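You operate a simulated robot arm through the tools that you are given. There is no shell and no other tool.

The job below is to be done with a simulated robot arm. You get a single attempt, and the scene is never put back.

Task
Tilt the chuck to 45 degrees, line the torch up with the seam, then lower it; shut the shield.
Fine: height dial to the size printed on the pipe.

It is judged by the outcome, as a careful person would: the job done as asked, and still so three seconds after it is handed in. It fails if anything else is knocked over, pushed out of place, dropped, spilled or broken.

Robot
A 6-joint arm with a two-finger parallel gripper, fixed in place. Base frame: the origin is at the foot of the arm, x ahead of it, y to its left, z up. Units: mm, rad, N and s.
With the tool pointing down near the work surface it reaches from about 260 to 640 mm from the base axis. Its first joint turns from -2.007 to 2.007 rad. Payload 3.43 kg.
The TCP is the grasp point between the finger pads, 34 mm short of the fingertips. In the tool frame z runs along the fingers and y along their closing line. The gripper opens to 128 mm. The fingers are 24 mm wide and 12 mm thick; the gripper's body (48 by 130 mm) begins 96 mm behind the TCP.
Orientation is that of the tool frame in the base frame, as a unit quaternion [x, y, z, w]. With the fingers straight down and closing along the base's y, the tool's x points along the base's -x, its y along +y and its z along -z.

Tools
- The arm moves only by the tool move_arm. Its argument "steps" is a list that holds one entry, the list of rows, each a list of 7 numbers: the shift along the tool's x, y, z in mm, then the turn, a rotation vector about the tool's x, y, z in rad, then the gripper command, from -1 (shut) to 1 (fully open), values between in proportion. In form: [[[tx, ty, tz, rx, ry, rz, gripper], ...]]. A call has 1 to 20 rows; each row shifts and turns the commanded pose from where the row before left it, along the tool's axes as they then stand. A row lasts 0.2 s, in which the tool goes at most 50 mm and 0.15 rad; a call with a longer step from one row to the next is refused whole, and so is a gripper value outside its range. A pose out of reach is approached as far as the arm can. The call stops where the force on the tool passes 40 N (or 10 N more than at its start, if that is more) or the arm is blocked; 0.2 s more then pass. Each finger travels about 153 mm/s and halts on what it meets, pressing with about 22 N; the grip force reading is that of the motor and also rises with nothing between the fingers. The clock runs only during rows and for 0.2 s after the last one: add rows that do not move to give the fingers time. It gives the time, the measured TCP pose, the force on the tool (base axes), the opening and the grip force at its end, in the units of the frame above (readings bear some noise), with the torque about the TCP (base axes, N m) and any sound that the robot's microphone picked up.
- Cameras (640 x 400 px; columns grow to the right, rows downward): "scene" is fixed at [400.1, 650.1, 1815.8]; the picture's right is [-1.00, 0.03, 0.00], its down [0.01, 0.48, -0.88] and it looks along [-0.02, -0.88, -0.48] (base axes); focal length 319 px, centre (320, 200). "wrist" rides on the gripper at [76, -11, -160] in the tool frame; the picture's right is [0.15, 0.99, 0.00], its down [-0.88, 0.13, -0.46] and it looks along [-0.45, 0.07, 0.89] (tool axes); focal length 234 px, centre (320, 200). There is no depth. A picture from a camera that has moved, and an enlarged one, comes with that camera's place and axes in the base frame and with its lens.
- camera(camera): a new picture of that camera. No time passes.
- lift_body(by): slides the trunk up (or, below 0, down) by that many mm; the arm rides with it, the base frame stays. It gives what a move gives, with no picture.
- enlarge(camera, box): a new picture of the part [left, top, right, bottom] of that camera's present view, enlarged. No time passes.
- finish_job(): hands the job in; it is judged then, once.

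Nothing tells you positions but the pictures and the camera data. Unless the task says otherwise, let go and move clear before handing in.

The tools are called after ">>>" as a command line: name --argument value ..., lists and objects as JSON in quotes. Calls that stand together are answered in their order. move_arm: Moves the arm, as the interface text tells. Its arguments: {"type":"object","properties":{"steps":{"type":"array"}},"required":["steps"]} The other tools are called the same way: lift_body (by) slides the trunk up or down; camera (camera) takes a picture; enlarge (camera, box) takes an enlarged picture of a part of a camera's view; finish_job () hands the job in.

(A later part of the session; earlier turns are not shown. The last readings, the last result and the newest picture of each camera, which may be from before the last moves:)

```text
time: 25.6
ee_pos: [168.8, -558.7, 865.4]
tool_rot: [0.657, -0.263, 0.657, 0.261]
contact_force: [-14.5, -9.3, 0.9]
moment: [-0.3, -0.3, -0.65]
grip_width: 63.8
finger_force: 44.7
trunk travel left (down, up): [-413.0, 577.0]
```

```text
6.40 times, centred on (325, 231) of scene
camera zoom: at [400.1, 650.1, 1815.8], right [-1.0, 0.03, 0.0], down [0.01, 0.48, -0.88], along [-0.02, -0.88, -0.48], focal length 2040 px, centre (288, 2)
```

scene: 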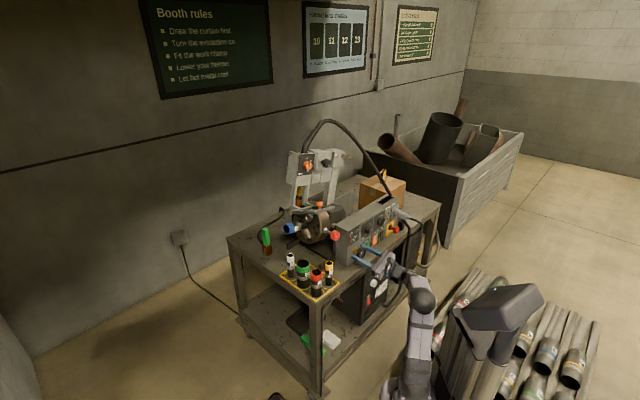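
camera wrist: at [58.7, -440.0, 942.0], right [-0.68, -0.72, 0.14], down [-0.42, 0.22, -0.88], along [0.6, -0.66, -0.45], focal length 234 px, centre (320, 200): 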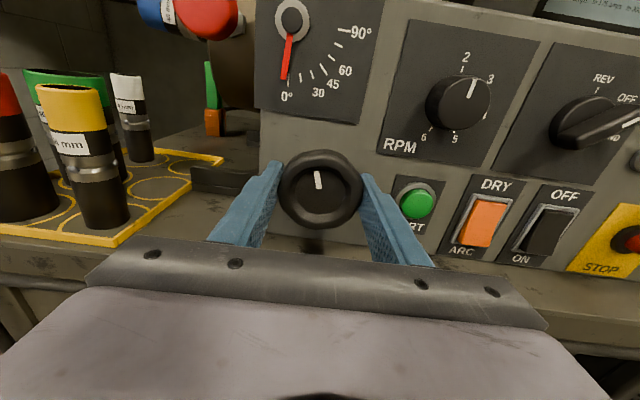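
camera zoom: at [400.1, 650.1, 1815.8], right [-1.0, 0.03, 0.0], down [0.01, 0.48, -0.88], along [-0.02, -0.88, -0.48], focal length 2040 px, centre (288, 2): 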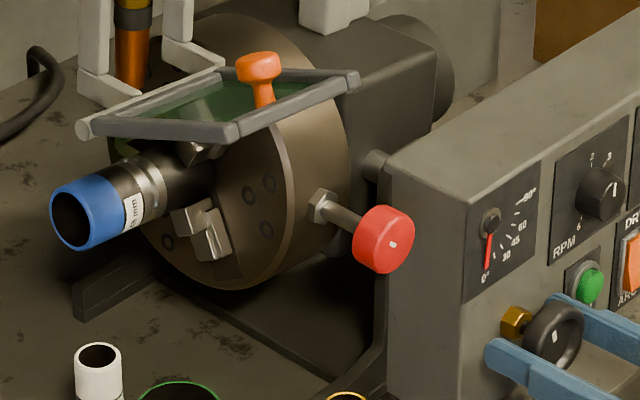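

>>> move_arm --steps '[[[0, 0, 0, 0, 0, 0.08, -1], [0, 0, 0, 0, 0, 0.08, -1], [0, 0, 0, 0, 0, 0.08, -1], [0, 0, 0, 0, 0, 0.08, -1], [0, 0, 0, 0, 0, 0, -1], [0, 0, 0, 0, 0, 0, -1]]]'

>>> enlarge --camera "wrist" --box '[200, 0, 360, 120]'

>>> enlarge --camera "wrist" --box '[260, 140, 380, 240]'

>>> enlarge --camera "scene" --box '[275, 200, 375, 262]'

```text
time: 27.0
ee_pos: [167.2, -557.3, 866.7]
tool_rot: [0.607, -0.364, 0.689, 0.154]
contact_force: [-12.1, -4.3, -2.1]
moment: [-0.64, 1.3, -0.78]
grip_width: 63.6
finger_force: 45.6
trunk travel left (down, up): [-413.0, 577.0]
```

```text
3.33 times, centred on (280, 60) of wrist
camera zoom: at [42.2, -457.6, 942.2], right [-0.68, -0.71, -0.17], down [-0.23, 0.43, -0.88], along [0.7, -0.55, -0.45], focal length 781 px, centre (453, 667)
```

zoom: 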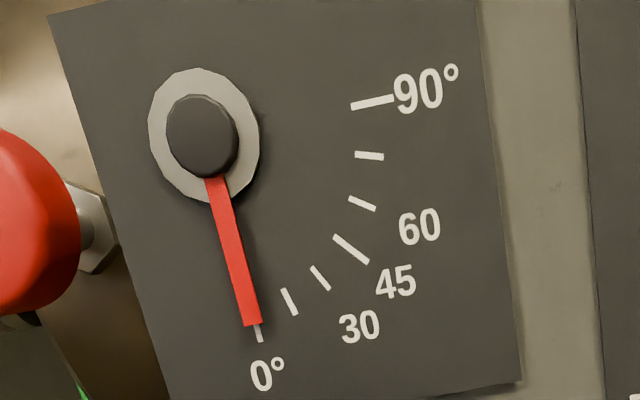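

```text
4.00 times, centred on (320, 190) of wrist
camera zoom: at [42.2, -457.6, 942.2], right [-0.68, -0.71, -0.17], down [-0.23, 0.43, -0.88], along [0.7, -0.55, -0.45], focal length 937 px, centre (320, 240)
```

zoom: 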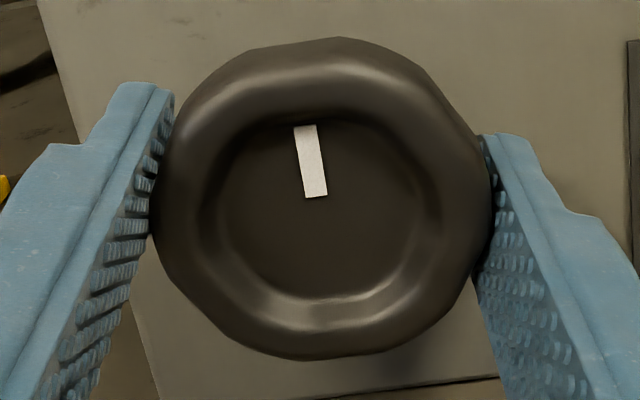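

```text
6.40 times, centred on (325, 231) of scene
camera zoom: at [400.1, 650.1, 1815.8], right [-1.0, 0.03, 0.0], down [0.01, 0.48, -0.88], along [-0.02, -0.88, -0.48], focal length 2040 px, centre (288, 2)
```

zoom: 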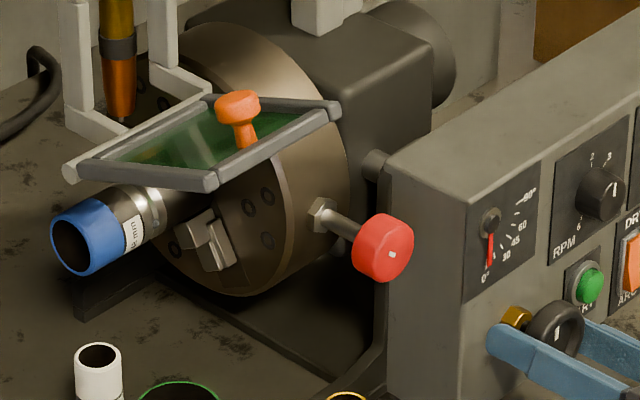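

The hard stop is exactly at 0, so the chuck can only tilt pipe-up by turning the wheel counter-clockwise. The needle and the chuck move together, and the ratio looks like 3.5–4 wheel turns per tilt turn. I'll turn counter-clockwise and measure the actual chuck angle as I go.

>>> move_arm --steps '[[[0, 0.5, 0, 0, 0, -0.1, -1], [0, 0, 0, 0, 0, -0.1, -1], [0, 0, 0, 0, 0, -0.1, -1], [0, 0, 0, 0, 0, -0.1, -1], [0, 0, 0, 0, 0, -0.1, -1], [0, 0, 0, 0, 0, -0.1, -1], [0, 0, 0, 0, 0, -0.1, -1], [0, 0, 0, 0, 0, -0.1, -1], [0, 0, 0, 0, 0, -0.1, -1], [0, 0, 0, 0, 0, -0.1, -1], [0, 0, 0, 0, 0, -0.1, -1], [0, 0, 0, 0, 0, -0.1, -1], [0, 0, 0, 0, 0, 0, -1]]]'

>>> camera --camera "wrist"

>>> enlarge --camera "scene" --box '[275, 200, 375, 262]'

>>> camera --camera "scene"

```text
time: 29.8
ee_pos: [166.3, -557.7, 866.8]
tool_rot: [0.706, 0.042, 0.482, 0.517]
contact_force: [-13.5, -13.3, 4.6]
moment: [0.01, 0.03, -0.37]
grip_width: 63.2
finger_force: 45.2
trunk travel left (down, up): [-413.0, 577.0]
```

```text
taken
camera wrist: at [96.1, -400.9, 906.1], right [-0.36, -0.38, 0.86], down [-0.85, -0.24, -0.46], along [0.38, -0.9, -0.24], focal length 234 px, centre (320, 200)
```

wrist: 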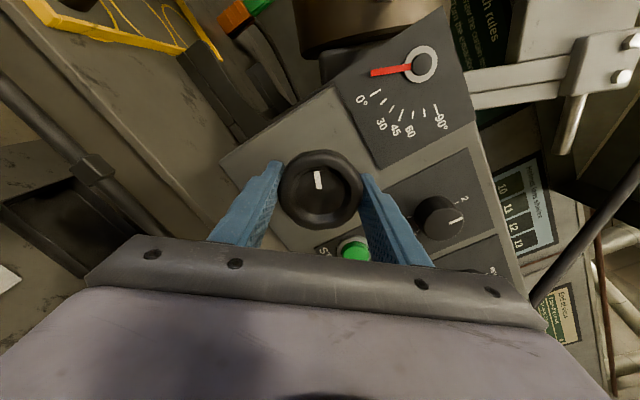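

```text
6.40 times, centred on (325, 231) of scene
camera zoom: at [400.1, 650.1, 1815.8], right [-1.0, 0.03, 0.0], down [0.01, 0.48, -0.88], along [-0.02, -0.88, -0.48], focal length 2040 px, centre (288, 2)
```

zoom: 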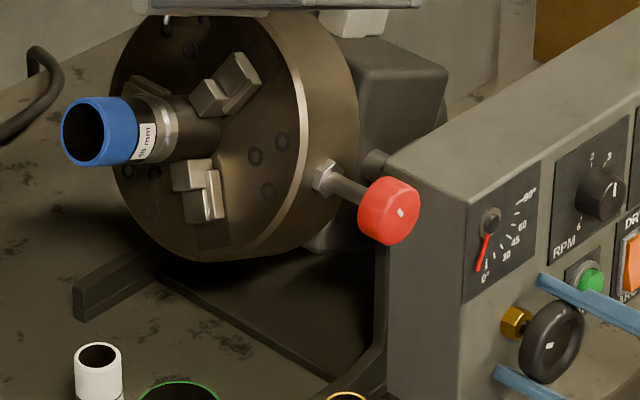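

```text
taken
```

scene: 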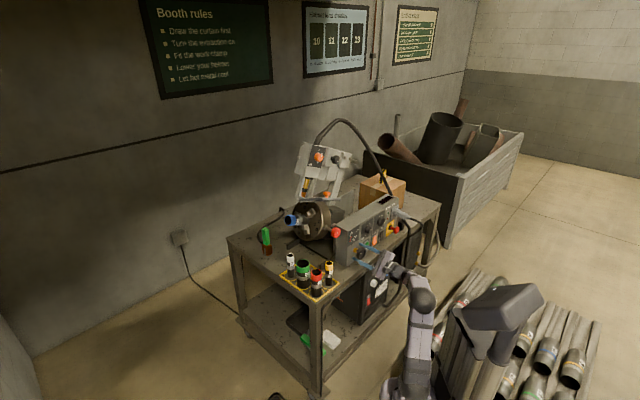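

>>> enlarge --camera "wrist" --box '[340, 30, 500, 150]'

```text
3.33 times, centred on (420, 90) of wrist
camera zoom: at [96.1, -400.9, 906.1], right [-0.36, -0.38, 0.86], down [-0.85, -0.24, -0.46], along [0.38, -0.9, -0.24], focal length 781 px, centre (-13, 567)
```

zoom: 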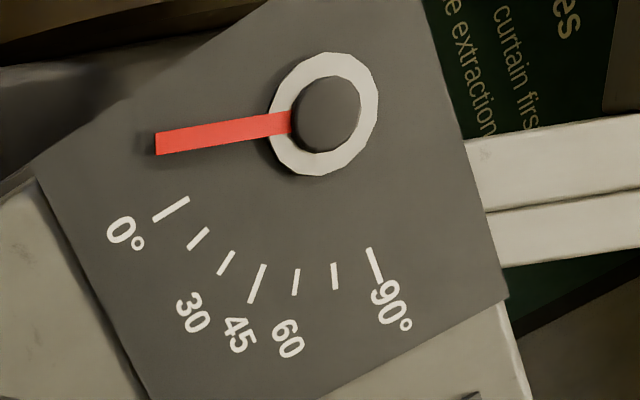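

The needle shows about 23° after 1.2 rad, so the ratio is about 3:1. I'll continue another 1.0 rad, then measure again.

>>> move_arm --steps '[[[-0.6, 0.5, 0, 0, 0, -0.1, -1], [0, 0, 0, 0, 0, -0.1, -1], [0, 0, 0, 0, 0, -0.1, -1], [0, 0, 0, 0, 0, -0.1, -1], [0, 0, 0, 0, 0, -0.1, -1], [0, 0, 0, 0, 0, -0.1, -1], [0, 0, 0, 0, 0, -0.1, -1], [0, 0, 0, 0, 0, -0.1, -1], [0, 0, 0, 0, 0, -0.1, -1], [0, 0, 0, 0, 0, 0, -1], [0, 0, 0, 0, 0, 0, -1]]]'

>>> camera --camera "wrist"

>>> camera --camera "scene"

>>> enlarge --camera "scene" --box '[340, 220, 370, 250]'

>>> enlarge --camera "scene" --box '[270, 130, 410, 250]'

```text
time: 32.2
ee_pos: [165.9, -559.3, 866.6]
tool_rot: [0.617, 0.345, 0.21, 0.675]
contact_force: [-11.8, -11.1, 10.7]
moment: [0.82, 0.85, 0.01]
grip_width: 63.3
finger_force: 44.6
trunk travel left (down, up): [-413.0, 577.0]
```

```text
taken
camera wrist: at [99.7, -396.0, 840.4], right [0.24, 0.25, 0.94], down [-0.9, -0.29, 0.31], along [0.35, -0.92, 0.16], focal length 234 px, centre (320, 200)
```

wrist: 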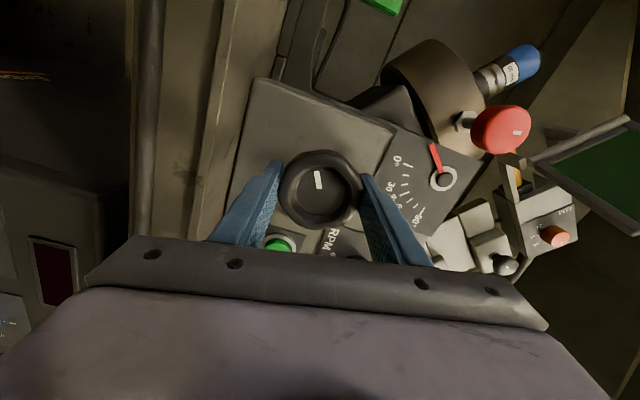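

```text
taken
```

scene: 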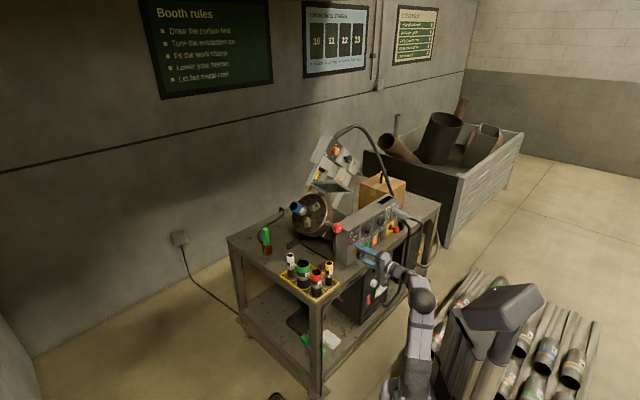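

```text
13.33 times, centred on (355, 235) of scene
camera zoom: at [400.1, 650.1, 1815.8], right [-1.0, 0.03, 0.0], down [0.01, 0.48, -0.88], along [-0.02, -0.88, -0.48], focal length 4250 px, centre (-147, -267)
```

zoom: 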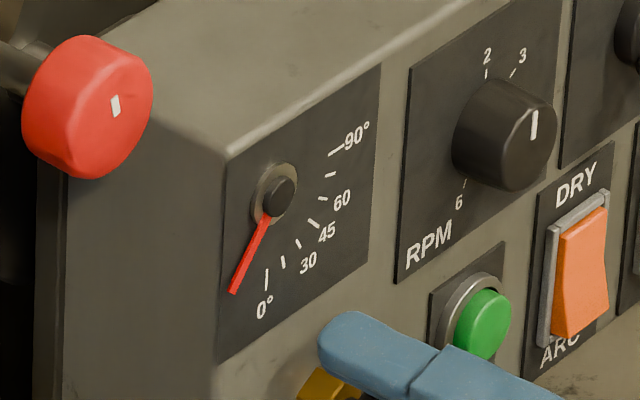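

```text
3.33 times, centred on (340, 190) of scene
camera zoom: at [400.1, 650.1, 1815.8], right [-1.0, 0.03, 0.0], down [0.01, 0.48, -0.88], along [-0.02, -0.88, -0.48], focal length 1062 px, centre (253, 233)
```

zoom: 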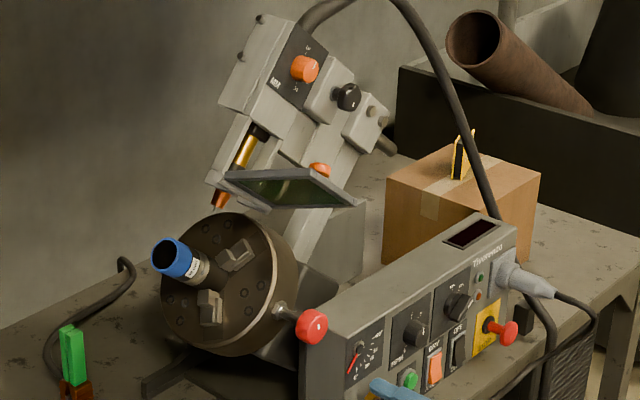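

The tilt is about 40°. I'll measure precisely with the wrist view.

>>> enlarge --camera "wrist" --box '[370, 130, 490, 230]'

```text
4.00 times, centred on (430, 180) of wrist
camera zoom: at [99.7, -396.0, 840.4], right [0.24, 0.25, 0.94], down [-0.9, -0.29, 0.31], along [0.35, -0.92, 0.16], focal length 937 px, centre (-120, 280)
```

zoom: 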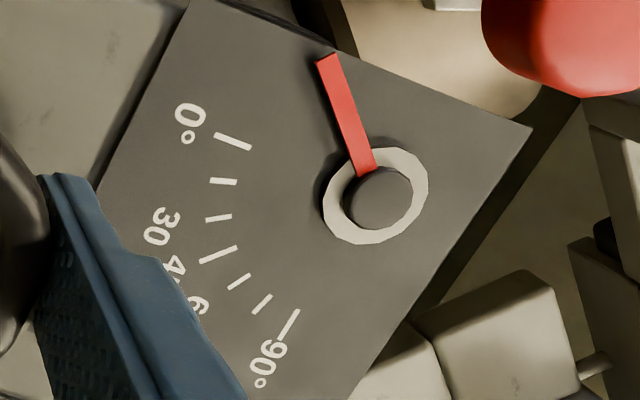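

That gives about 39°. I'll turn roughly 0.3 rad more, easing the side force.

>>> move_arm --steps '[[[0, 0, 0, 0, 0, -0.1, -1], [0, 0, 0, 0, 0, -0.1, -1], [0, 0, 0, 0, 0, -0.1, -1], [0, 0, 0, 0, 0, 0, -1], [0, 0, 0, 0, 0, 0, -1]]]'

>>> enlarge --camera "wrist" --box '[340, 150, 500, 270]'

>>> enlarge --camera "scene" --box '[340, 220, 370, 250]'

```text
time: 33.4
ee_pos: [166.2, -558.2, 867.4]
tool_rot: [0.559, 0.434, 0.107, 0.699]
contact_force: [-18.7, 2.5, 3.3]
moment: [0.55, 0.51, -0.48]
grip_width: 63.4
finger_force: 45.0
trunk travel left (down, up): [-413.0, 577.0]
```

```text
3.33 times, centred on (420, 210) of wrist
camera zoom: at [92.2, -403.8, 820.6], right [0.42, 0.44, 0.79], down [-0.82, -0.2, 0.54], along [0.4, -0.87, 0.28], focal length 781 px, centre (-13, 167)
```

zoom: 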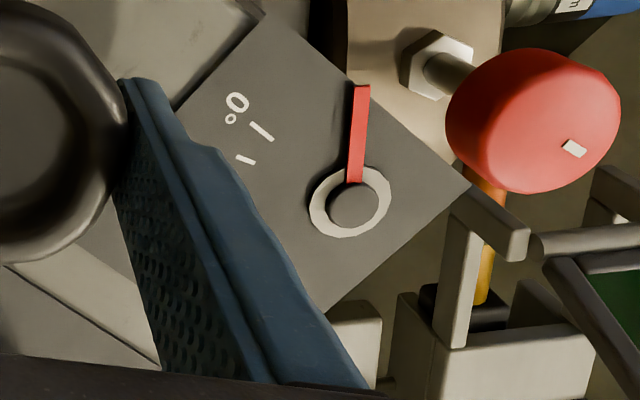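

```text
13.33 times, centred on (355, 235) of scene
camera zoom: at [400.1, 650.1, 1815.8], right [-1.0, 0.03, 0.0], down [0.01, 0.48, -0.88], along [-0.02, -0.88, -0.48], focal length 4250 px, centre (-147, -267)
```

zoom: 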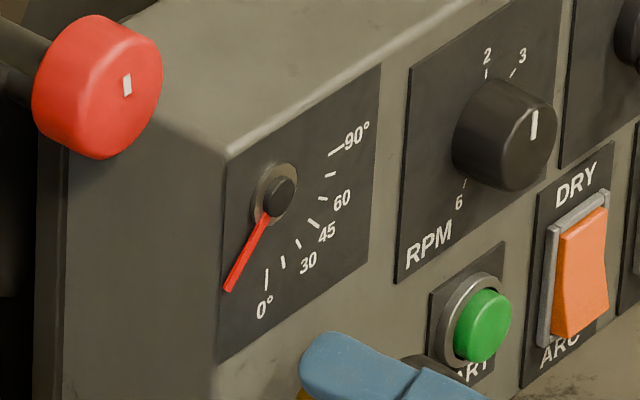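

About 43.6°. I'll nudge 0.07 rad more, then take a straight-on look.

>>> move_arm --steps '[[[0, 0, 0, 0, 0, -0.07, -1], [0, 0, 0, 0, 0, 0, -1], [0, 0, 0, 0, 0, 0, -1]]]'

>>> enlarge --camera "wrist" --box '[340, 150, 500, 270]'

>>> enlarge --camera "scene" --box '[340, 220, 370, 250]'

```text
time: 34.2
ee_pos: [165.9, -558.1, 867.9]
tool_rot: [0.543, 0.452, 0.083, 0.702]
contact_force: [-17.4, 0.5, 4.1]
moment: [0.82, 0.84, -0.44]
grip_width: 63.3
finger_force: 45.1
trunk travel left (down, up): [-413.0, 577.0]
```

```text
3.33 times, centred on (420, 210) of wrist
camera zoom: at [89.9, -406.3, 816.3], right [0.46, 0.48, 0.75], down [-0.79, -0.17, 0.59], along [0.41, -0.86, 0.3], focal length 781 px, centre (-13, 167)
```

zoom: 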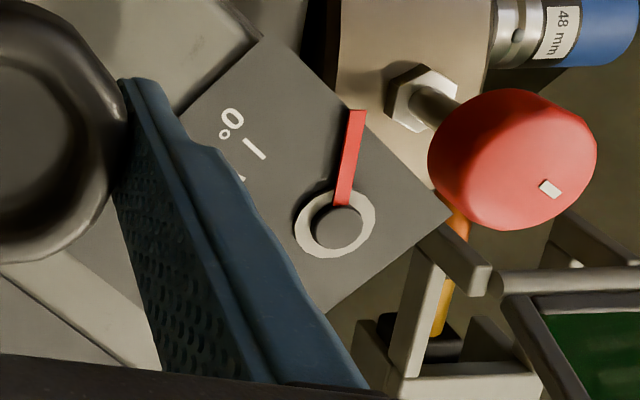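

```text
13.33 times, centred on (355, 235) of scene
camera zoom: at [400.1, 650.1, 1815.8], right [-1.0, 0.03, 0.0], down [0.01, 0.48, -0.88], along [-0.02, -0.88, -0.48], focal length 4250 px, centre (-147, -267)
```

zoom: 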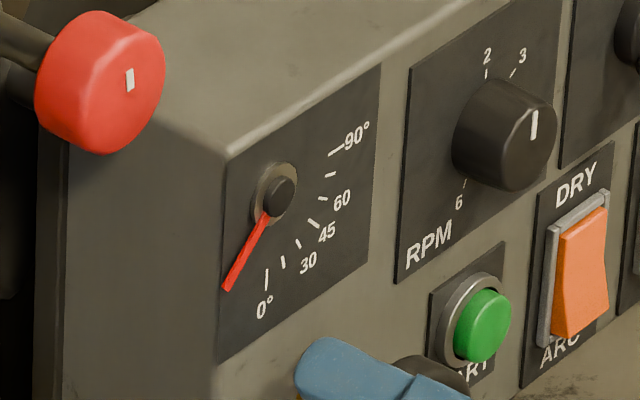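

I'll release and back straight out, checking that the tilt holds.

>>> move_arm --steps '[[[0, 0, 0, 0, 0, 0, -0.4], [0, 0, 0, 0, 0, 0, 0.3], [0, 0, 0, 0, 0, 0, 0.3], [0, 0, -20, 0, 0, 0, 0.3], [0, 0, -20, 0, 0, 0, 0.3], [0, 0, -20, 0, 0, 0, 0.3], [0, 0, -20, 0, 0, 0, 0.3], [0, 0, 0, 0, 0, 0, 0.3]]]'

>>> enlarge --camera "scene" --box '[340, 220, 370, 250]'

>>> camera --camera "wrist"

```text
time: 36.0
ee_pos: [113.1, -502.2, 865.6]
tool_rot: [0.542, 0.454, 0.083, 0.702]
contact_force: [0.1, 0.1, 0.5]
moment: [0.02, 0.0, 0.01]
grip_width: 82.9
finger_force: 0.1
trunk travel left (down, up): [-413.0, 577.0]
```

```text
13.33 times, centred on (355, 235) of scene
camera zoom: at [400.1, 650.1, 1815.8], right [-1.0, 0.03, 0.0], down [0.01, 0.48, -0.88], along [-0.02, -0.88, -0.48], focal length 4250 px, centre (-147, -267)
```

zoom: 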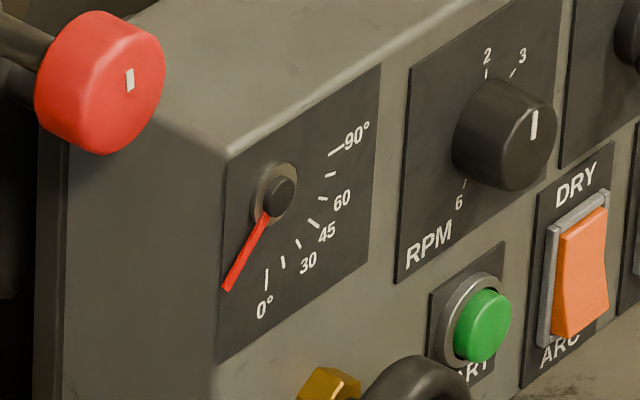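

```text
taken
camera wrist: at [35.7, -351.0, 816.0], right [0.46, 0.48, 0.75], down [-0.79, -0.17, 0.59], along [0.41, -0.86, 0.3], focal length 234 px, centre (320, 200)
```

wrist: 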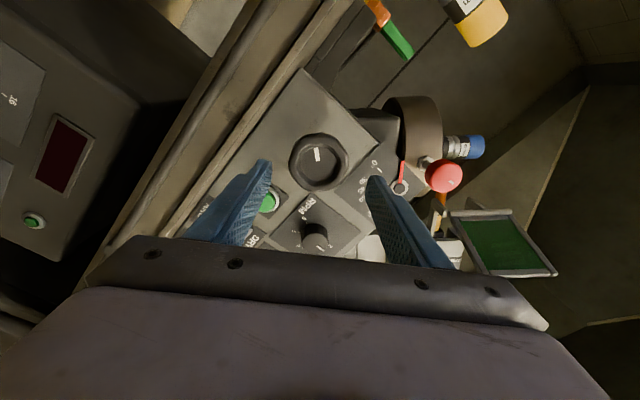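

The tilt holds on its own. I'll roll the tool back upright and view the gauge head-on to confirm 45°.

>>> move_arm --steps '[[[0, 0, 0, 0, 0, 0.15, 1], [0, 0, 0, 0, 0, 0.15, 1], [0, 0, 0, 0, 0, 0.15, 1], [0, 0, 0, 0, 0, 0.15, 1], [0, 0, 0, 0, 0, 0.15, 1], [0, 0, 0, 0, 0, 0.15, 1], [0, 0, 0, 0, 0, 0.15, 1], [0, 0, 0, 0, 0, 0.15, 1], [0, 0, 0, 0, 0, 0.15, 1], [0, 0, 0, 0, 0, 0.15, 1], [0, 0, 0, 0, 0, 0.15, 1], [0, 0, 0, 0, 0, 0.15, 1], [0, 0, 0, 0, 0, 0.15, 1], [0, 0, 0, 0, 0, 0.15, 1], [0, 0, 0, 0, 0, 0.05, 1], [0, 0, 0, 0, 0, 0, 1]]]'

>>> lift_body --by 110

>>> camera --camera "wrist"

>>> enlarge --camera "wrist" --box '[230, 120, 390, 240]'

```text
time: 39.4
ee_pos: [109.4, -502.4, 865.4]
tool_rot: [0.657, -0.262, 0.657, 0.261]
contact_force: [0.3, -0.6, 0.7]
moment: [0.01, -0.03, 0.05]
grip_width: 127.9
finger_force: 0.0
trunk travel left (down, up): [-413.0, 577.0]
```

```text
time: 40.8
ee_pos: [108.8, -502.4, 976.7]
tool_rot: [0.657, -0.261, 0.657, 0.262]
contact_force: [-0.4, 0.5, -0.3]
moment: [-0.02, -0.04, 0.02]
grip_width: 128.1
finger_force: 0.0
trunk travel left (down, up): [-523.0, 467.0]
```

```text
taken
camera wrist: at [1.7, -385.5, 1051.9], right [-0.68, -0.72, 0.15], down [-0.42, 0.22, -0.88], along [0.6, -0.66, -0.45], focal length 234 px, centre (320, 200)
```

wrist: 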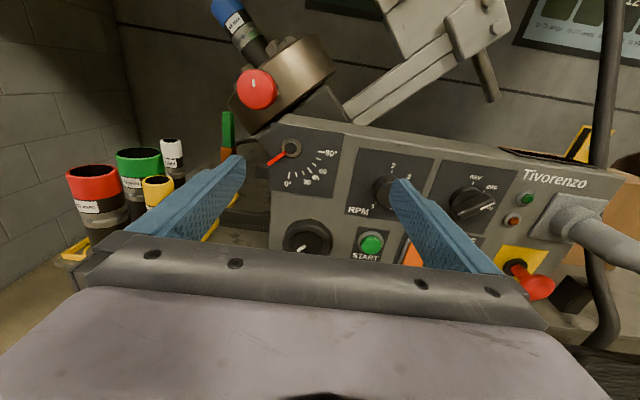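

```text
3.33 times, centred on (310, 180) of wrist
camera zoom: at [1.7, -385.5, 1051.9], right [-0.68, -0.72, 0.15], down [-0.42, 0.22, -0.88], along [0.6, -0.66, -0.45], focal length 781 px, centre (353, 267)
```

zoom: 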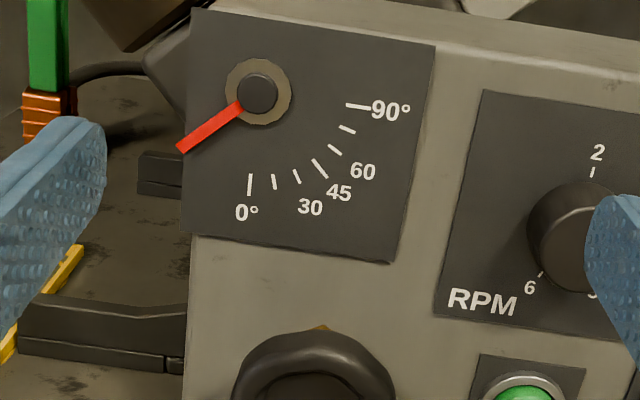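

>>> enlarge --camera "wrist" --box '[260, 125, 350, 195]'

>>> enlarge --camera "wrist" --box '[190, 0, 510, 130]'

```text
5.71 times, centred on (305, 160) of wrist
camera zoom: at [1.7, -385.5, 1051.9], right [-0.68, -0.72, 0.15], down [-0.42, 0.22, -0.88], along [0.6, -0.66, -0.45], focal length 1338 px, centre (406, 429)
```

zoom: 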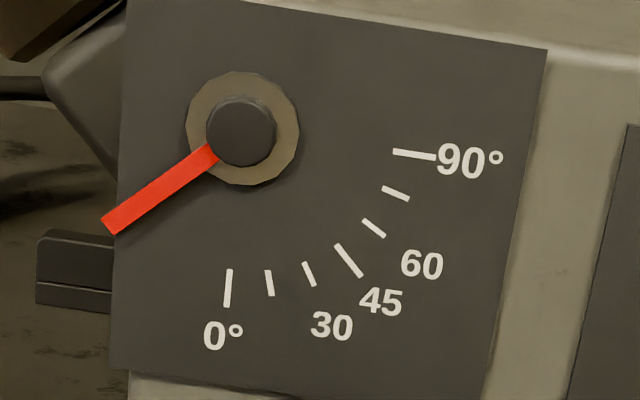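

```text
2.00 times, centred on (350, 65) of wrist
camera zoom: at [1.7, -385.5, 1051.9], right [-0.68, -0.72, 0.15], down [-0.42, 0.22, -0.88], along [0.6, -0.66, -0.45], focal length 468 px, centre (260, 470)
```

zoom: 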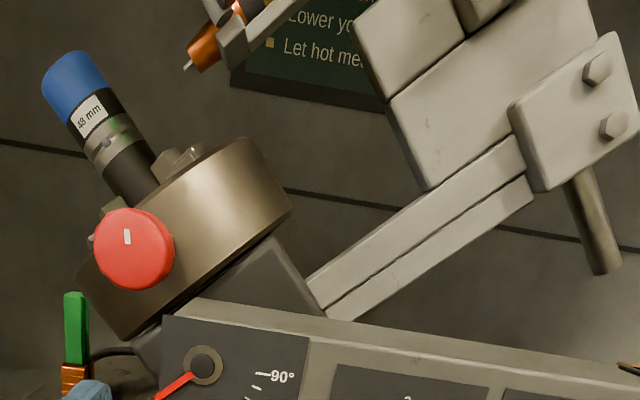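

By several lines it reads about 47°. I'll cross-check with the wheel mark.

>>> enlarge --camera "wrist" --box '[270, 205, 350, 265]'

>>> enlarge --camera "scene" --box '[345, 235, 380, 270]'

```text
6.67 times, centred on (310, 235) of wrist
camera zoom: at [1.7, -385.5, 1051.9], right [-0.68, -0.72, 0.15], down [-0.42, 0.22, -0.88], along [0.6, -0.66, -0.45], focal length 1561 px, centre (387, -33)
```

zoom: 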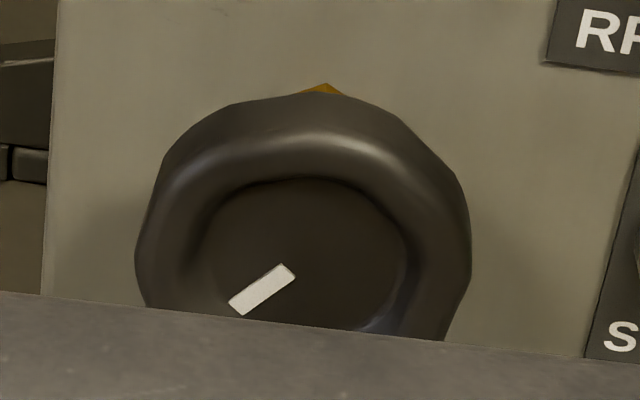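

```text
11.43 times, centred on (362, 252) of scene
camera zoom: at [400.1, 650.1, 1815.8], right [-1.0, 0.03, 0.0], down [0.01, 0.48, -0.88], along [-0.02, -0.88, -0.48], focal length 3643 px, centre (-166, -400)
```

zoom: 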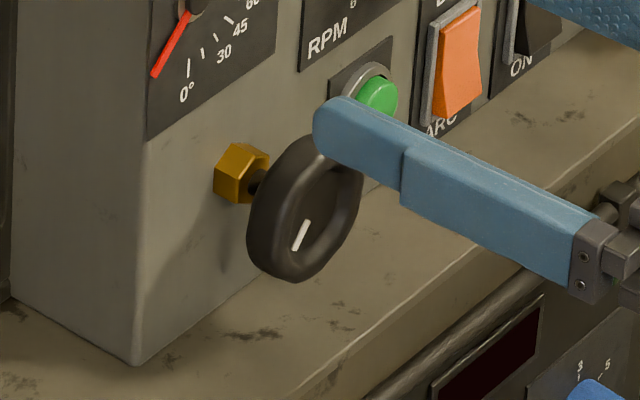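

The wheel mark, needle and bars all agree on about 46.7°. I'll regrip and turn back 5° at the wheel.

>>> lift_body --by -110

>>> move_arm --steps '[[[0, 1, 20, 0, 0, 0, 0.3], [0, 0, 20, 0, 0, 0, 0.3], [0, 0, 20, 0, 0, 0, 0.3], [0, 0, 20, 0, 0, 0, 0.3], [0, 0, 0, 0, 0, 0, 0.3], [0, 0, 0, 0, 0, 0, 0.3]]]'

>>> camera --camera "wrist"

```text
time: 42.2
ee_pos: [110.2, -503.0, 866.3]
tool_rot: [0.658, -0.261, 0.656, 0.262]
contact_force: [0.5, 0.1, 0.3]
moment: [-0.02, 0.0, 0.0]
grip_width: 128.2
finger_force: 0.1
trunk travel left (down, up): [-413.0, 577.0]
```

```text
time: 43.6
ee_pos: [168.7, -558.7, 865.4]
tool_rot: [0.657, -0.262, 0.656, 0.263]
contact_force: [0.8, 0.4, 0.7]
moment: [0.0, -0.01, 0.05]
grip_width: 82.9
finger_force: 0.0
trunk travel left (down, up): [-413.0, 577.0]
```

```text
taken
camera wrist: at [60.5, -440.2, 942.0], right [-0.68, -0.72, 0.15], down [-0.42, 0.22, -0.88], along [0.6, -0.66, -0.45], focal length 234 px, centre (320, 200)
```

wrist: 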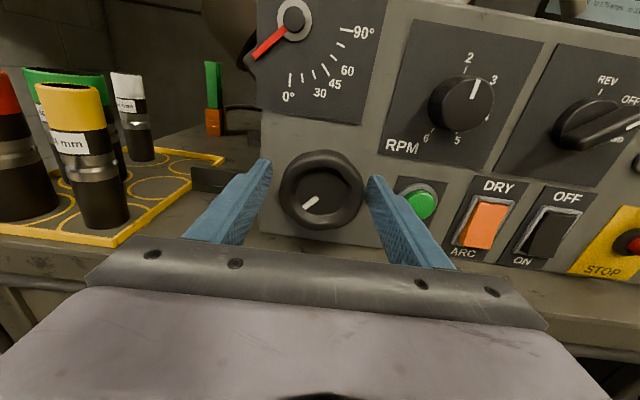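

>>> enlarge --camera "wrist" --box '[270, 140, 370, 230]'

>>> move_arm --steps '[[[0, 0, 0, 0, 0, 0, -1], [0, 0, 0, 0, 0, 0, -1], [0, 0, 0, 0, 0, 0, -1], [0, 0, 0, 0, 0, 0.045, -1], [0, 0, 0, 0, 0, 0.045, -1], [0, 0, 0, 0, 0, 0, -1], [0, 0, 0, 0, 0, 0, -1]]]'

>>> enlarge --camera "wrist" --box '[270, 140, 370, 230]'

>>> enlarge --camera "wrist" --box '[220, 0, 400, 120]'

```text
4.44 times, centred on (320, 185) of wrist
camera zoom: at [60.5, -440.2, 942.0], right [-0.68, -0.72, 0.15], down [-0.42, 0.22, -0.88], along [0.6, -0.66, -0.45], focal length 1041 px, centre (320, 267)
```

zoom: 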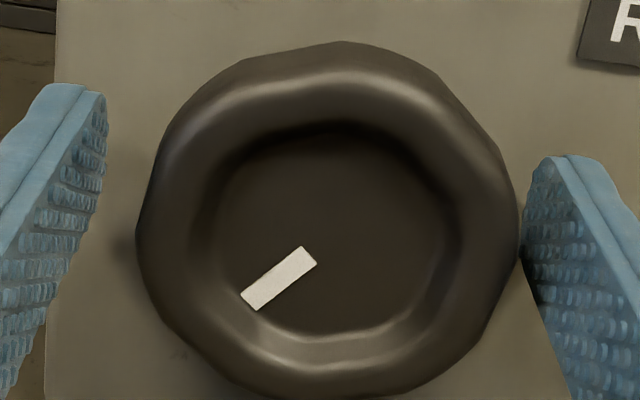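

```text
time: 45.2
ee_pos: [168.4, -558.8, 865.9]
tool_rot: [0.645, -0.29, 0.668, 0.231]
contact_force: [-0.4, -1.6, 0.3]
moment: [-0.41, -0.4, -0.8]
grip_width: 63.9
finger_force: 44.7
trunk travel left (down, up): [-413.0, 577.0]
```

```text
4.44 times, centred on (320, 185) of wrist
camera zoom: at [55.1, -446.0, 942.7], right [-0.69, -0.73, 0.06], down [-0.37, 0.28, -0.89], along [0.63, -0.63, -0.46], focal length 1041 px, centre (320, 267)
```

zoom: 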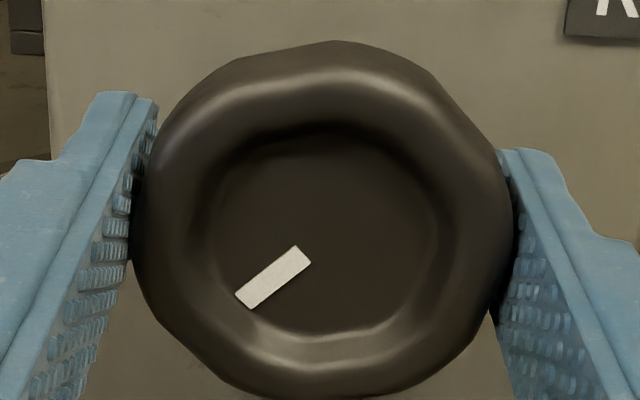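

```text
3.33 times, centred on (310, 60) of wrist
camera zoom: at [55.1, -446.0, 942.7], right [-0.69, -0.73, 0.06], down [-0.37, 0.28, -0.89], along [0.63, -0.63, -0.46], focal length 781 px, centre (353, 667)
```

zoom: 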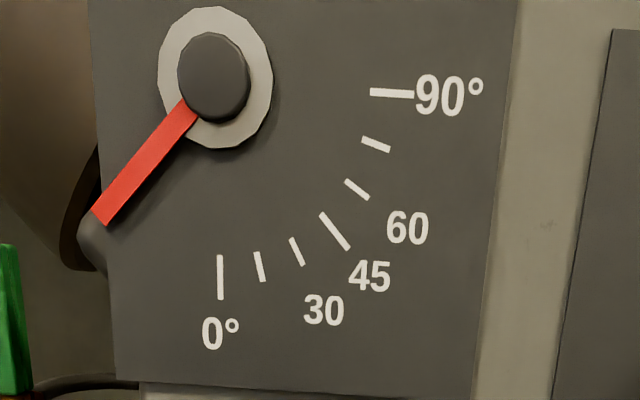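

The tilt now reads about 45°. I'll release, back out, and raise up to look at the torch and seam.

>>> move_arm --steps '[[[0, 0, 0, 0, 0, 0, -0.4], [0, 0, 0, 0, 0, 0, 0.3], [0, 0, 0, 0, 0, 0, 0.3], [0, 0, -20, 0, 0, 0, 0.3], [0, 0, -20, 0, 0, 0, 0.3], [0, 0, -20, 0, 0, 0, 0.3], [0, 0, -20, 0, 0, -0.09, 0.3], [0, 0, 0, 0, 0, 0, 0.6]]]'

>>> lift_body --by 200

>>> camera --camera "wrist"

>>> enlarge --camera "scene" --box '[270, 130, 410, 250]'

```text
time: 47.0
ee_pos: [111.1, -504.8, 866.7]
tool_rot: [0.659, -0.259, 0.656, 0.261]
contact_force: [0.0, 0.2, 0.8]
moment: [0.03, -0.01, -0.03]
grip_width: 102.5
finger_force: 0.0
trunk travel left (down, up): [-413.0, 577.0]
```

```text
time: 49.2
ee_pos: [110.3, -505.0, 1065.3]
tool_rot: [0.657, -0.262, 0.656, 0.262]
contact_force: [-0.4, -0.6, 0.7]
moment: [-0.01, 0.0, 0.01]
grip_width: 102.3
finger_force: 0.1
trunk travel left (down, up): [-613.0, 377.0]
```

```text
taken
camera wrist: at [2.1, -387.5, 1141.5], right [-0.68, -0.72, 0.15], down [-0.42, 0.22, -0.88], along [0.6, -0.66, -0.45], focal length 234 px, centre (320, 200)
```

wrist: 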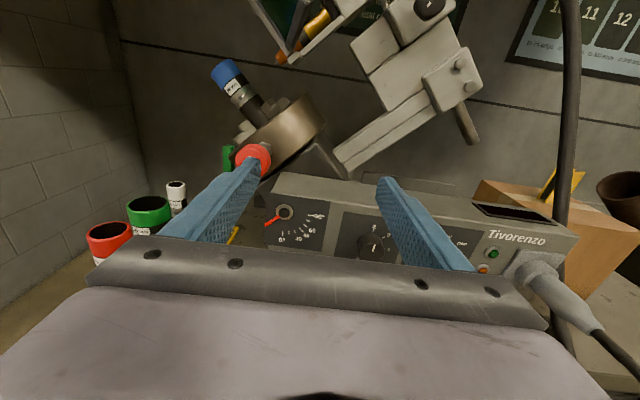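

```text
3.33 times, centred on (340, 190) of scene
camera zoom: at [400.1, 650.1, 1815.8], right [-1.0, 0.03, 0.0], down [0.01, 0.48, -0.88], along [-0.02, -0.88, -0.48], focal length 1062 px, centre (253, 233)
```

zoom: 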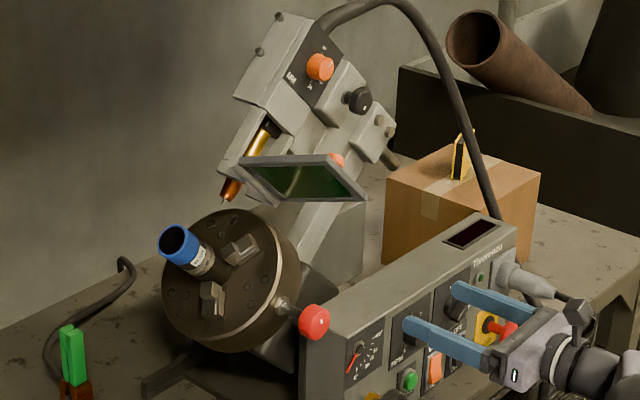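

The pipe, torch and head have tilted together as one unit. I'll raise further to see the torch tip versus the seam and the knobs.

>>> lift_body --by 200

>>> camera --camera "wrist"

>>> camera --camera "scene"

```text
time: 51.4
ee_pos: [110.4, -505.0, 1266.1]
tool_rot: [0.658, -0.261, 0.656, 0.262]
contact_force: [1.2, -0.6, -0.4]
moment: [0.0, 0.03, -0.03]
grip_width: 102.3
finger_force: 0.0
trunk travel left (down, up): [-813.0, 177.0]
```

```text
taken
camera wrist: at [2.1, -387.5, 1341.5], right [-0.68, -0.72, 0.15], down [-0.42, 0.22, -0.88], along [0.6, -0.66, -0.45], focal length 234 px, centre (320, 200)
```

wrist: 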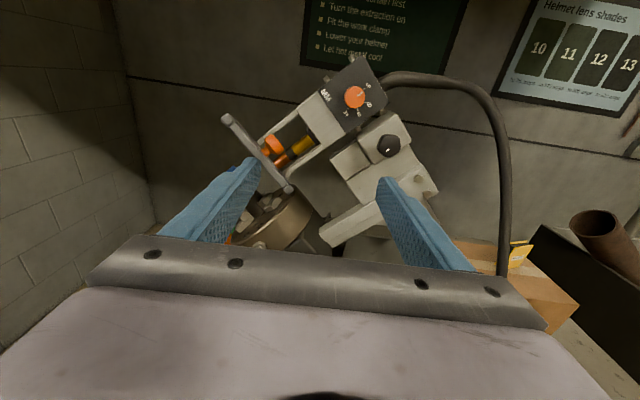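

```text
taken
```

scene: 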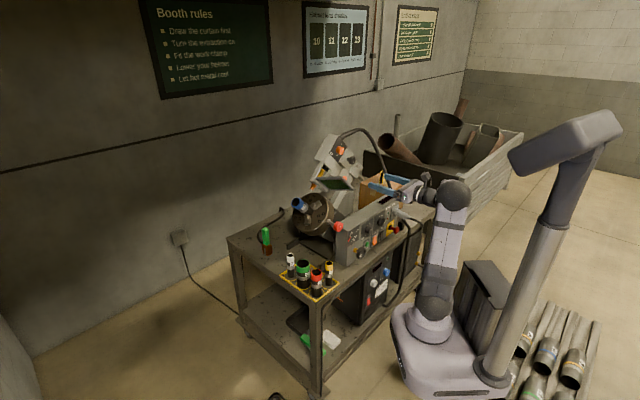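

>>> enlarge --camera "wrist" --box '[210, 50, 450, 250]'

>>> enlarge --camera "scene" --box '[285, 130, 365, 190]'

>>> enlarge --camera "scene" --box '[285, 165, 365, 245]'

```text
2.00 times, centred on (330, 150) of wrist
camera zoom: at [2.1, -387.5, 1341.5], right [-0.68, -0.72, 0.15], down [-0.42, 0.22, -0.88], along [0.6, -0.66, -0.45], focal length 468 px, centre (300, 300)
```

zoom: 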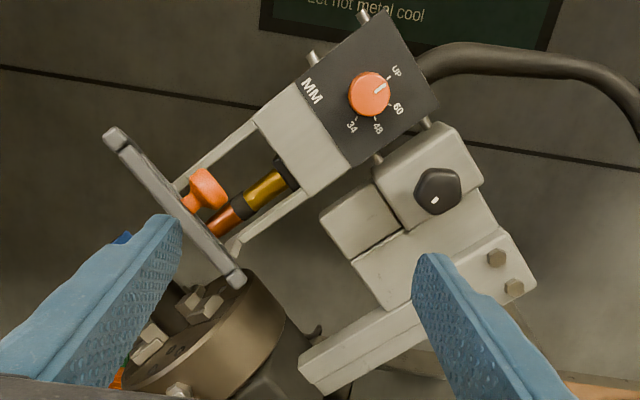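

```text
6.67 times, centred on (325, 160) of scene
camera zoom: at [400.1, 650.1, 1815.8], right [-1.0, 0.03, 0.0], down [0.01, 0.48, -0.88], along [-0.02, -0.88, -0.48], focal length 2125 px, centre (287, 467)
```

zoom: 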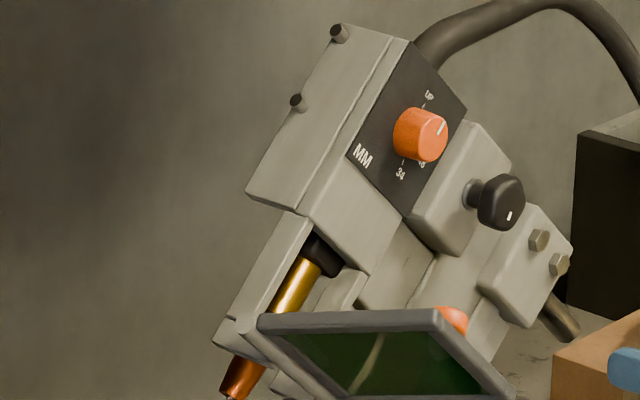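

```text
5.00 times, centred on (325, 205) of scene
camera zoom: at [400.1, 650.1, 1815.8], right [-1.0, 0.03, 0.0], down [0.01, 0.48, -0.88], along [-0.02, -0.88, -0.48], focal length 1594 px, centre (295, 175)
```

zoom: 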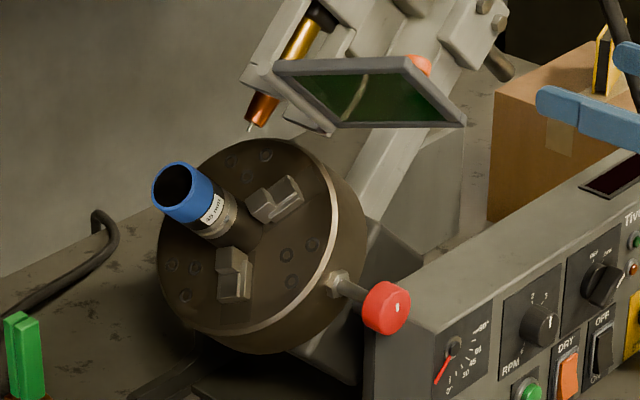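

Torch tip and seam need a precise comparison, so I'll zoom deeper from the scene camera first.

>>> enlarge --camera "scene" --box '[290, 180, 330, 220]'

```text
10.00 times, centred on (310, 200) of scene
camera zoom: at [400.1, 650.1, 1815.8], right [-1.0, 0.03, 0.0], down [0.01, 0.48, -0.88], along [-0.02, -0.88, -0.48], focal length 3187 px, centre (420, 200)
```

zoom: 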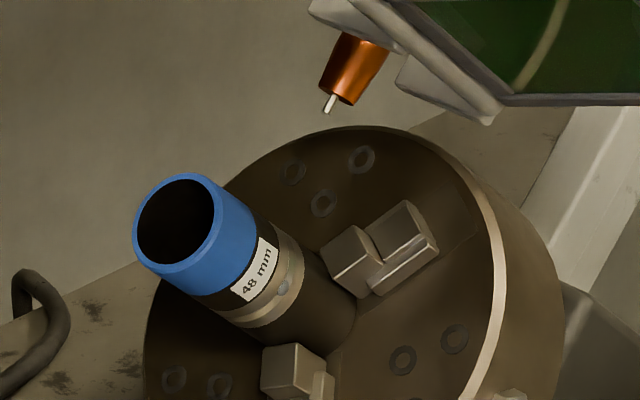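

I need a closer front-left view. I'll shift along +u, stay well in front of the shield, pitch the tool up 27° so the camera looks horizontal, and lower.

>>> move_arm --steps '[[[0, -40, 10, 0, 0, 0, 0.6], [0, -40, 10, 0, 0, 0, 0.6], [0, -40, 10, 0, 0, 0, 0.6], [0, -44, 10, 0, 0, 0, 0.6], [0, 0, 0, 0, 0.15, 0, 0.6], [0, 0, 0, 0, 0.15, 0, 0.6], [0, 0, 0, 0, 0.15, 0, 0.6], [0, 0, 0, 0, 0, 0, 0.6]]]'

>>> lift_body --by -150

>>> camera --camera "wrist"

>>> camera --camera "scene"

```text
time: 53.1
ee_pos: [253.0, -413.1, 1266.0]
tool_rot: [0.494, -0.196, 0.786, 0.314]
contact_force: [0.0, 1.0, -0.2]
moment: [0.0, 0.02, -0.05]
grip_width: 102.4
finger_force: 0.1
trunk travel left (down, up): [-813.0, 177.0]
```

```text
time: 54.9
ee_pos: [251.3, -414.1, 1115.2]
tool_rot: [0.495, -0.196, 0.786, 0.314]
contact_force: [0.0, -0.1, 0.6]
moment: [0.01, 0.01, -0.02]
grip_width: 102.4
finger_force: 0.2
trunk travel left (down, up): [-663.0, 327.0]
```

```text
taken
camera wrist: at [130.8, -284.1, 1114.5], right [-0.73, -0.68, 0.13], down [-0.11, -0.08, -0.99], along [0.68, -0.73, -0.02], focal length 234 px, centre (320, 200)
```

wrist: 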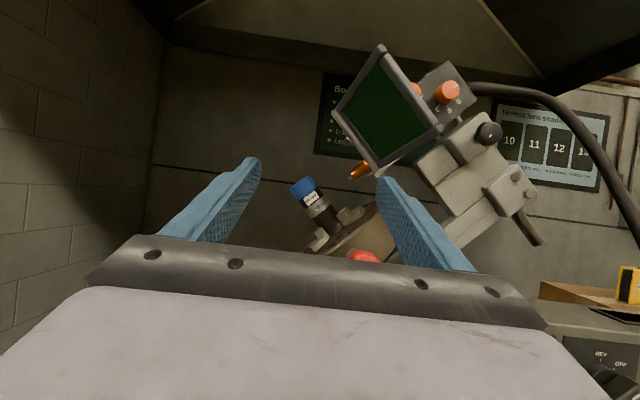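

```text
taken
```

scene: 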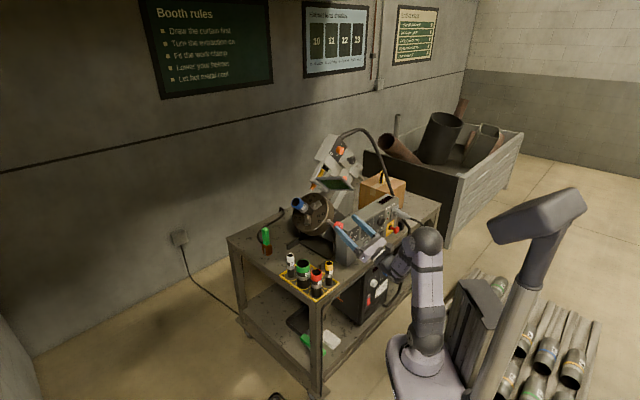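

>>> enlarge --camera "wrist" --box '[270, 140, 400, 240]'

>>> enlarge --camera "wrist" --box '[320, 40, 560, 220]'

```text
4.00 times, centred on (335, 190) of wrist
camera zoom: at [130.8, -284.1, 1114.5], right [-0.73, -0.68, 0.13], down [-0.11, -0.08, -0.99], along [0.68, -0.73, -0.02], focal length 937 px, centre (260, 240)
```

zoom: 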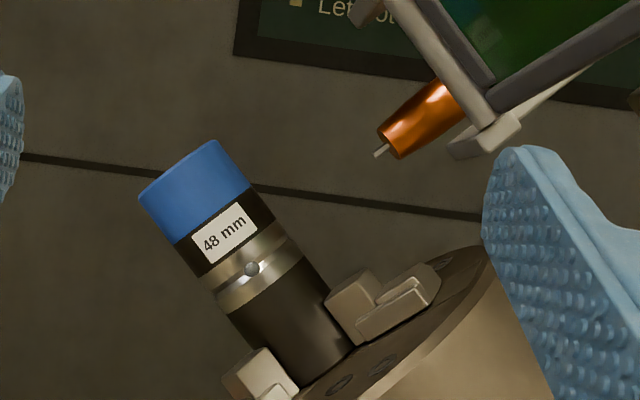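

```text
2.22 times, centred on (440, 130) of wrist
camera zoom: at [130.8, -284.1, 1114.5], right [-0.73, -0.68, 0.13], down [-0.11, -0.08, -0.99], along [0.68, -0.73, -0.02], focal length 520 px, centre (53, 356)
```

zoom: 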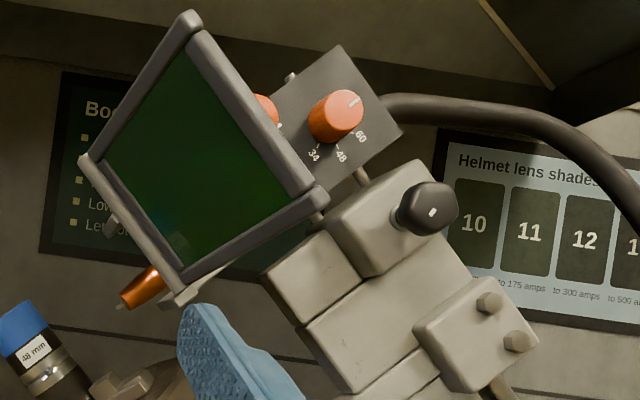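

The seam is at (u -149, z 1092) and the tip at (u -203, z 1155). The pipe axis slope confirms a 44.7° tilt. The tip sits about 5.5 mm past the seam towards the pipe's free end, so it must shift towards the chuck. I'll level the tool, raise, and move in front of the black slide knob near (212, -775, 1253).

>>> move_arm --steps '[[[0, 0, 0, 0, -0.15, 0, 0.6], [0, 0, 0, 0, -0.15, 0, 0.6], [0, 0, 0, 0, -0.15, 0, 0.6], [0, 0, 0, 0, 0, 0, 0.6]]]'

>>> lift_body --by 250

>>> move_arm --steps '[[[0, 40, 0, 0, 0, 0, 0.6], [0, 40, 0, 0, 0, 0, 0.6], [0, 40, 0, 0, 0, 0, 0.6], [0, 40, 0, 0, 0, 0, 0.6], [0, 40, 20, 0, 0, 0, 0.6], [0, 40, 20, 0, 0, 0, 0.6], [-20, 40, 20, 0, 0, 0, 0.6], [-20, 9, 20, 0, 0, 0, 0.6], [-20, 0, 20, 0, 0, 0, 0.6], [-20, 0, 0, 0, 0, 0, 0.6], [-32, 0, 0, 0, 0, 0, 0.6], [0, 0, 0, 0, 0, 0, 0.6]]]'

>>> camera --camera "wrist"

>>> camera --camera "scene"

```text
time: 55.9
ee_pos: [251.5, -412.8, 1116.6]
tool_rot: [0.658, -0.261, 0.656, 0.262]
contact_force: [-0.7, -0.3, 0.7]
moment: [0.0, 0.0, -0.02]
grip_width: 102.6
finger_force: 0.0
trunk travel left (down, up): [-663.0, 327.0]
```

```text
time: 58.5
ee_pos: [252.0, -413.1, 1365.1]
tool_rot: [0.657, -0.261, 0.656, 0.262]
contact_force: [1.4, 0.3, -0.4]
moment: [-0.02, 0.01, 0.01]
grip_width: 102.5
finger_force: 0.2
trunk travel left (down, up): [-913.0, 77.0]
```

```text
time: 61.1
ee_pos: [125.7, -689.7, 1255.3]
tool_rot: [0.657, -0.261, 0.656, 0.262]
contact_force: [0.1, 0.1, -0.3]
moment: [-0.01, 0.01, 0.03]
grip_width: 102.2
finger_force: 0.0
trunk travel left (down, up): [-913.0, 77.0]
```

```text
taken
camera wrist: at [17.2, -573.1, 1331.0], right [-0.68, -0.72, 0.15], down [-0.42, 0.22, -0.88], along [0.6, -0.66, -0.45], focal length 234 px, centre (320, 200)
```

wrist: 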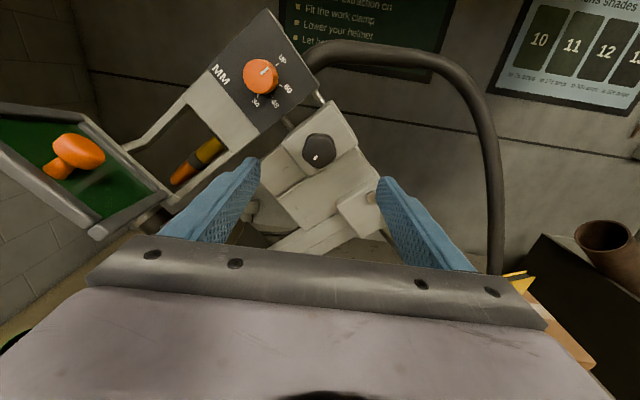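

```text
taken
```

scene: 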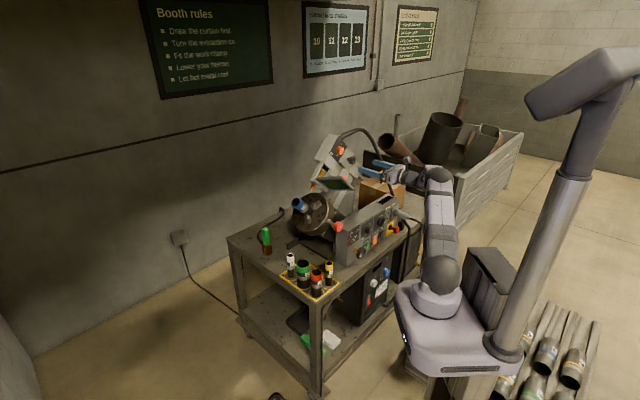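

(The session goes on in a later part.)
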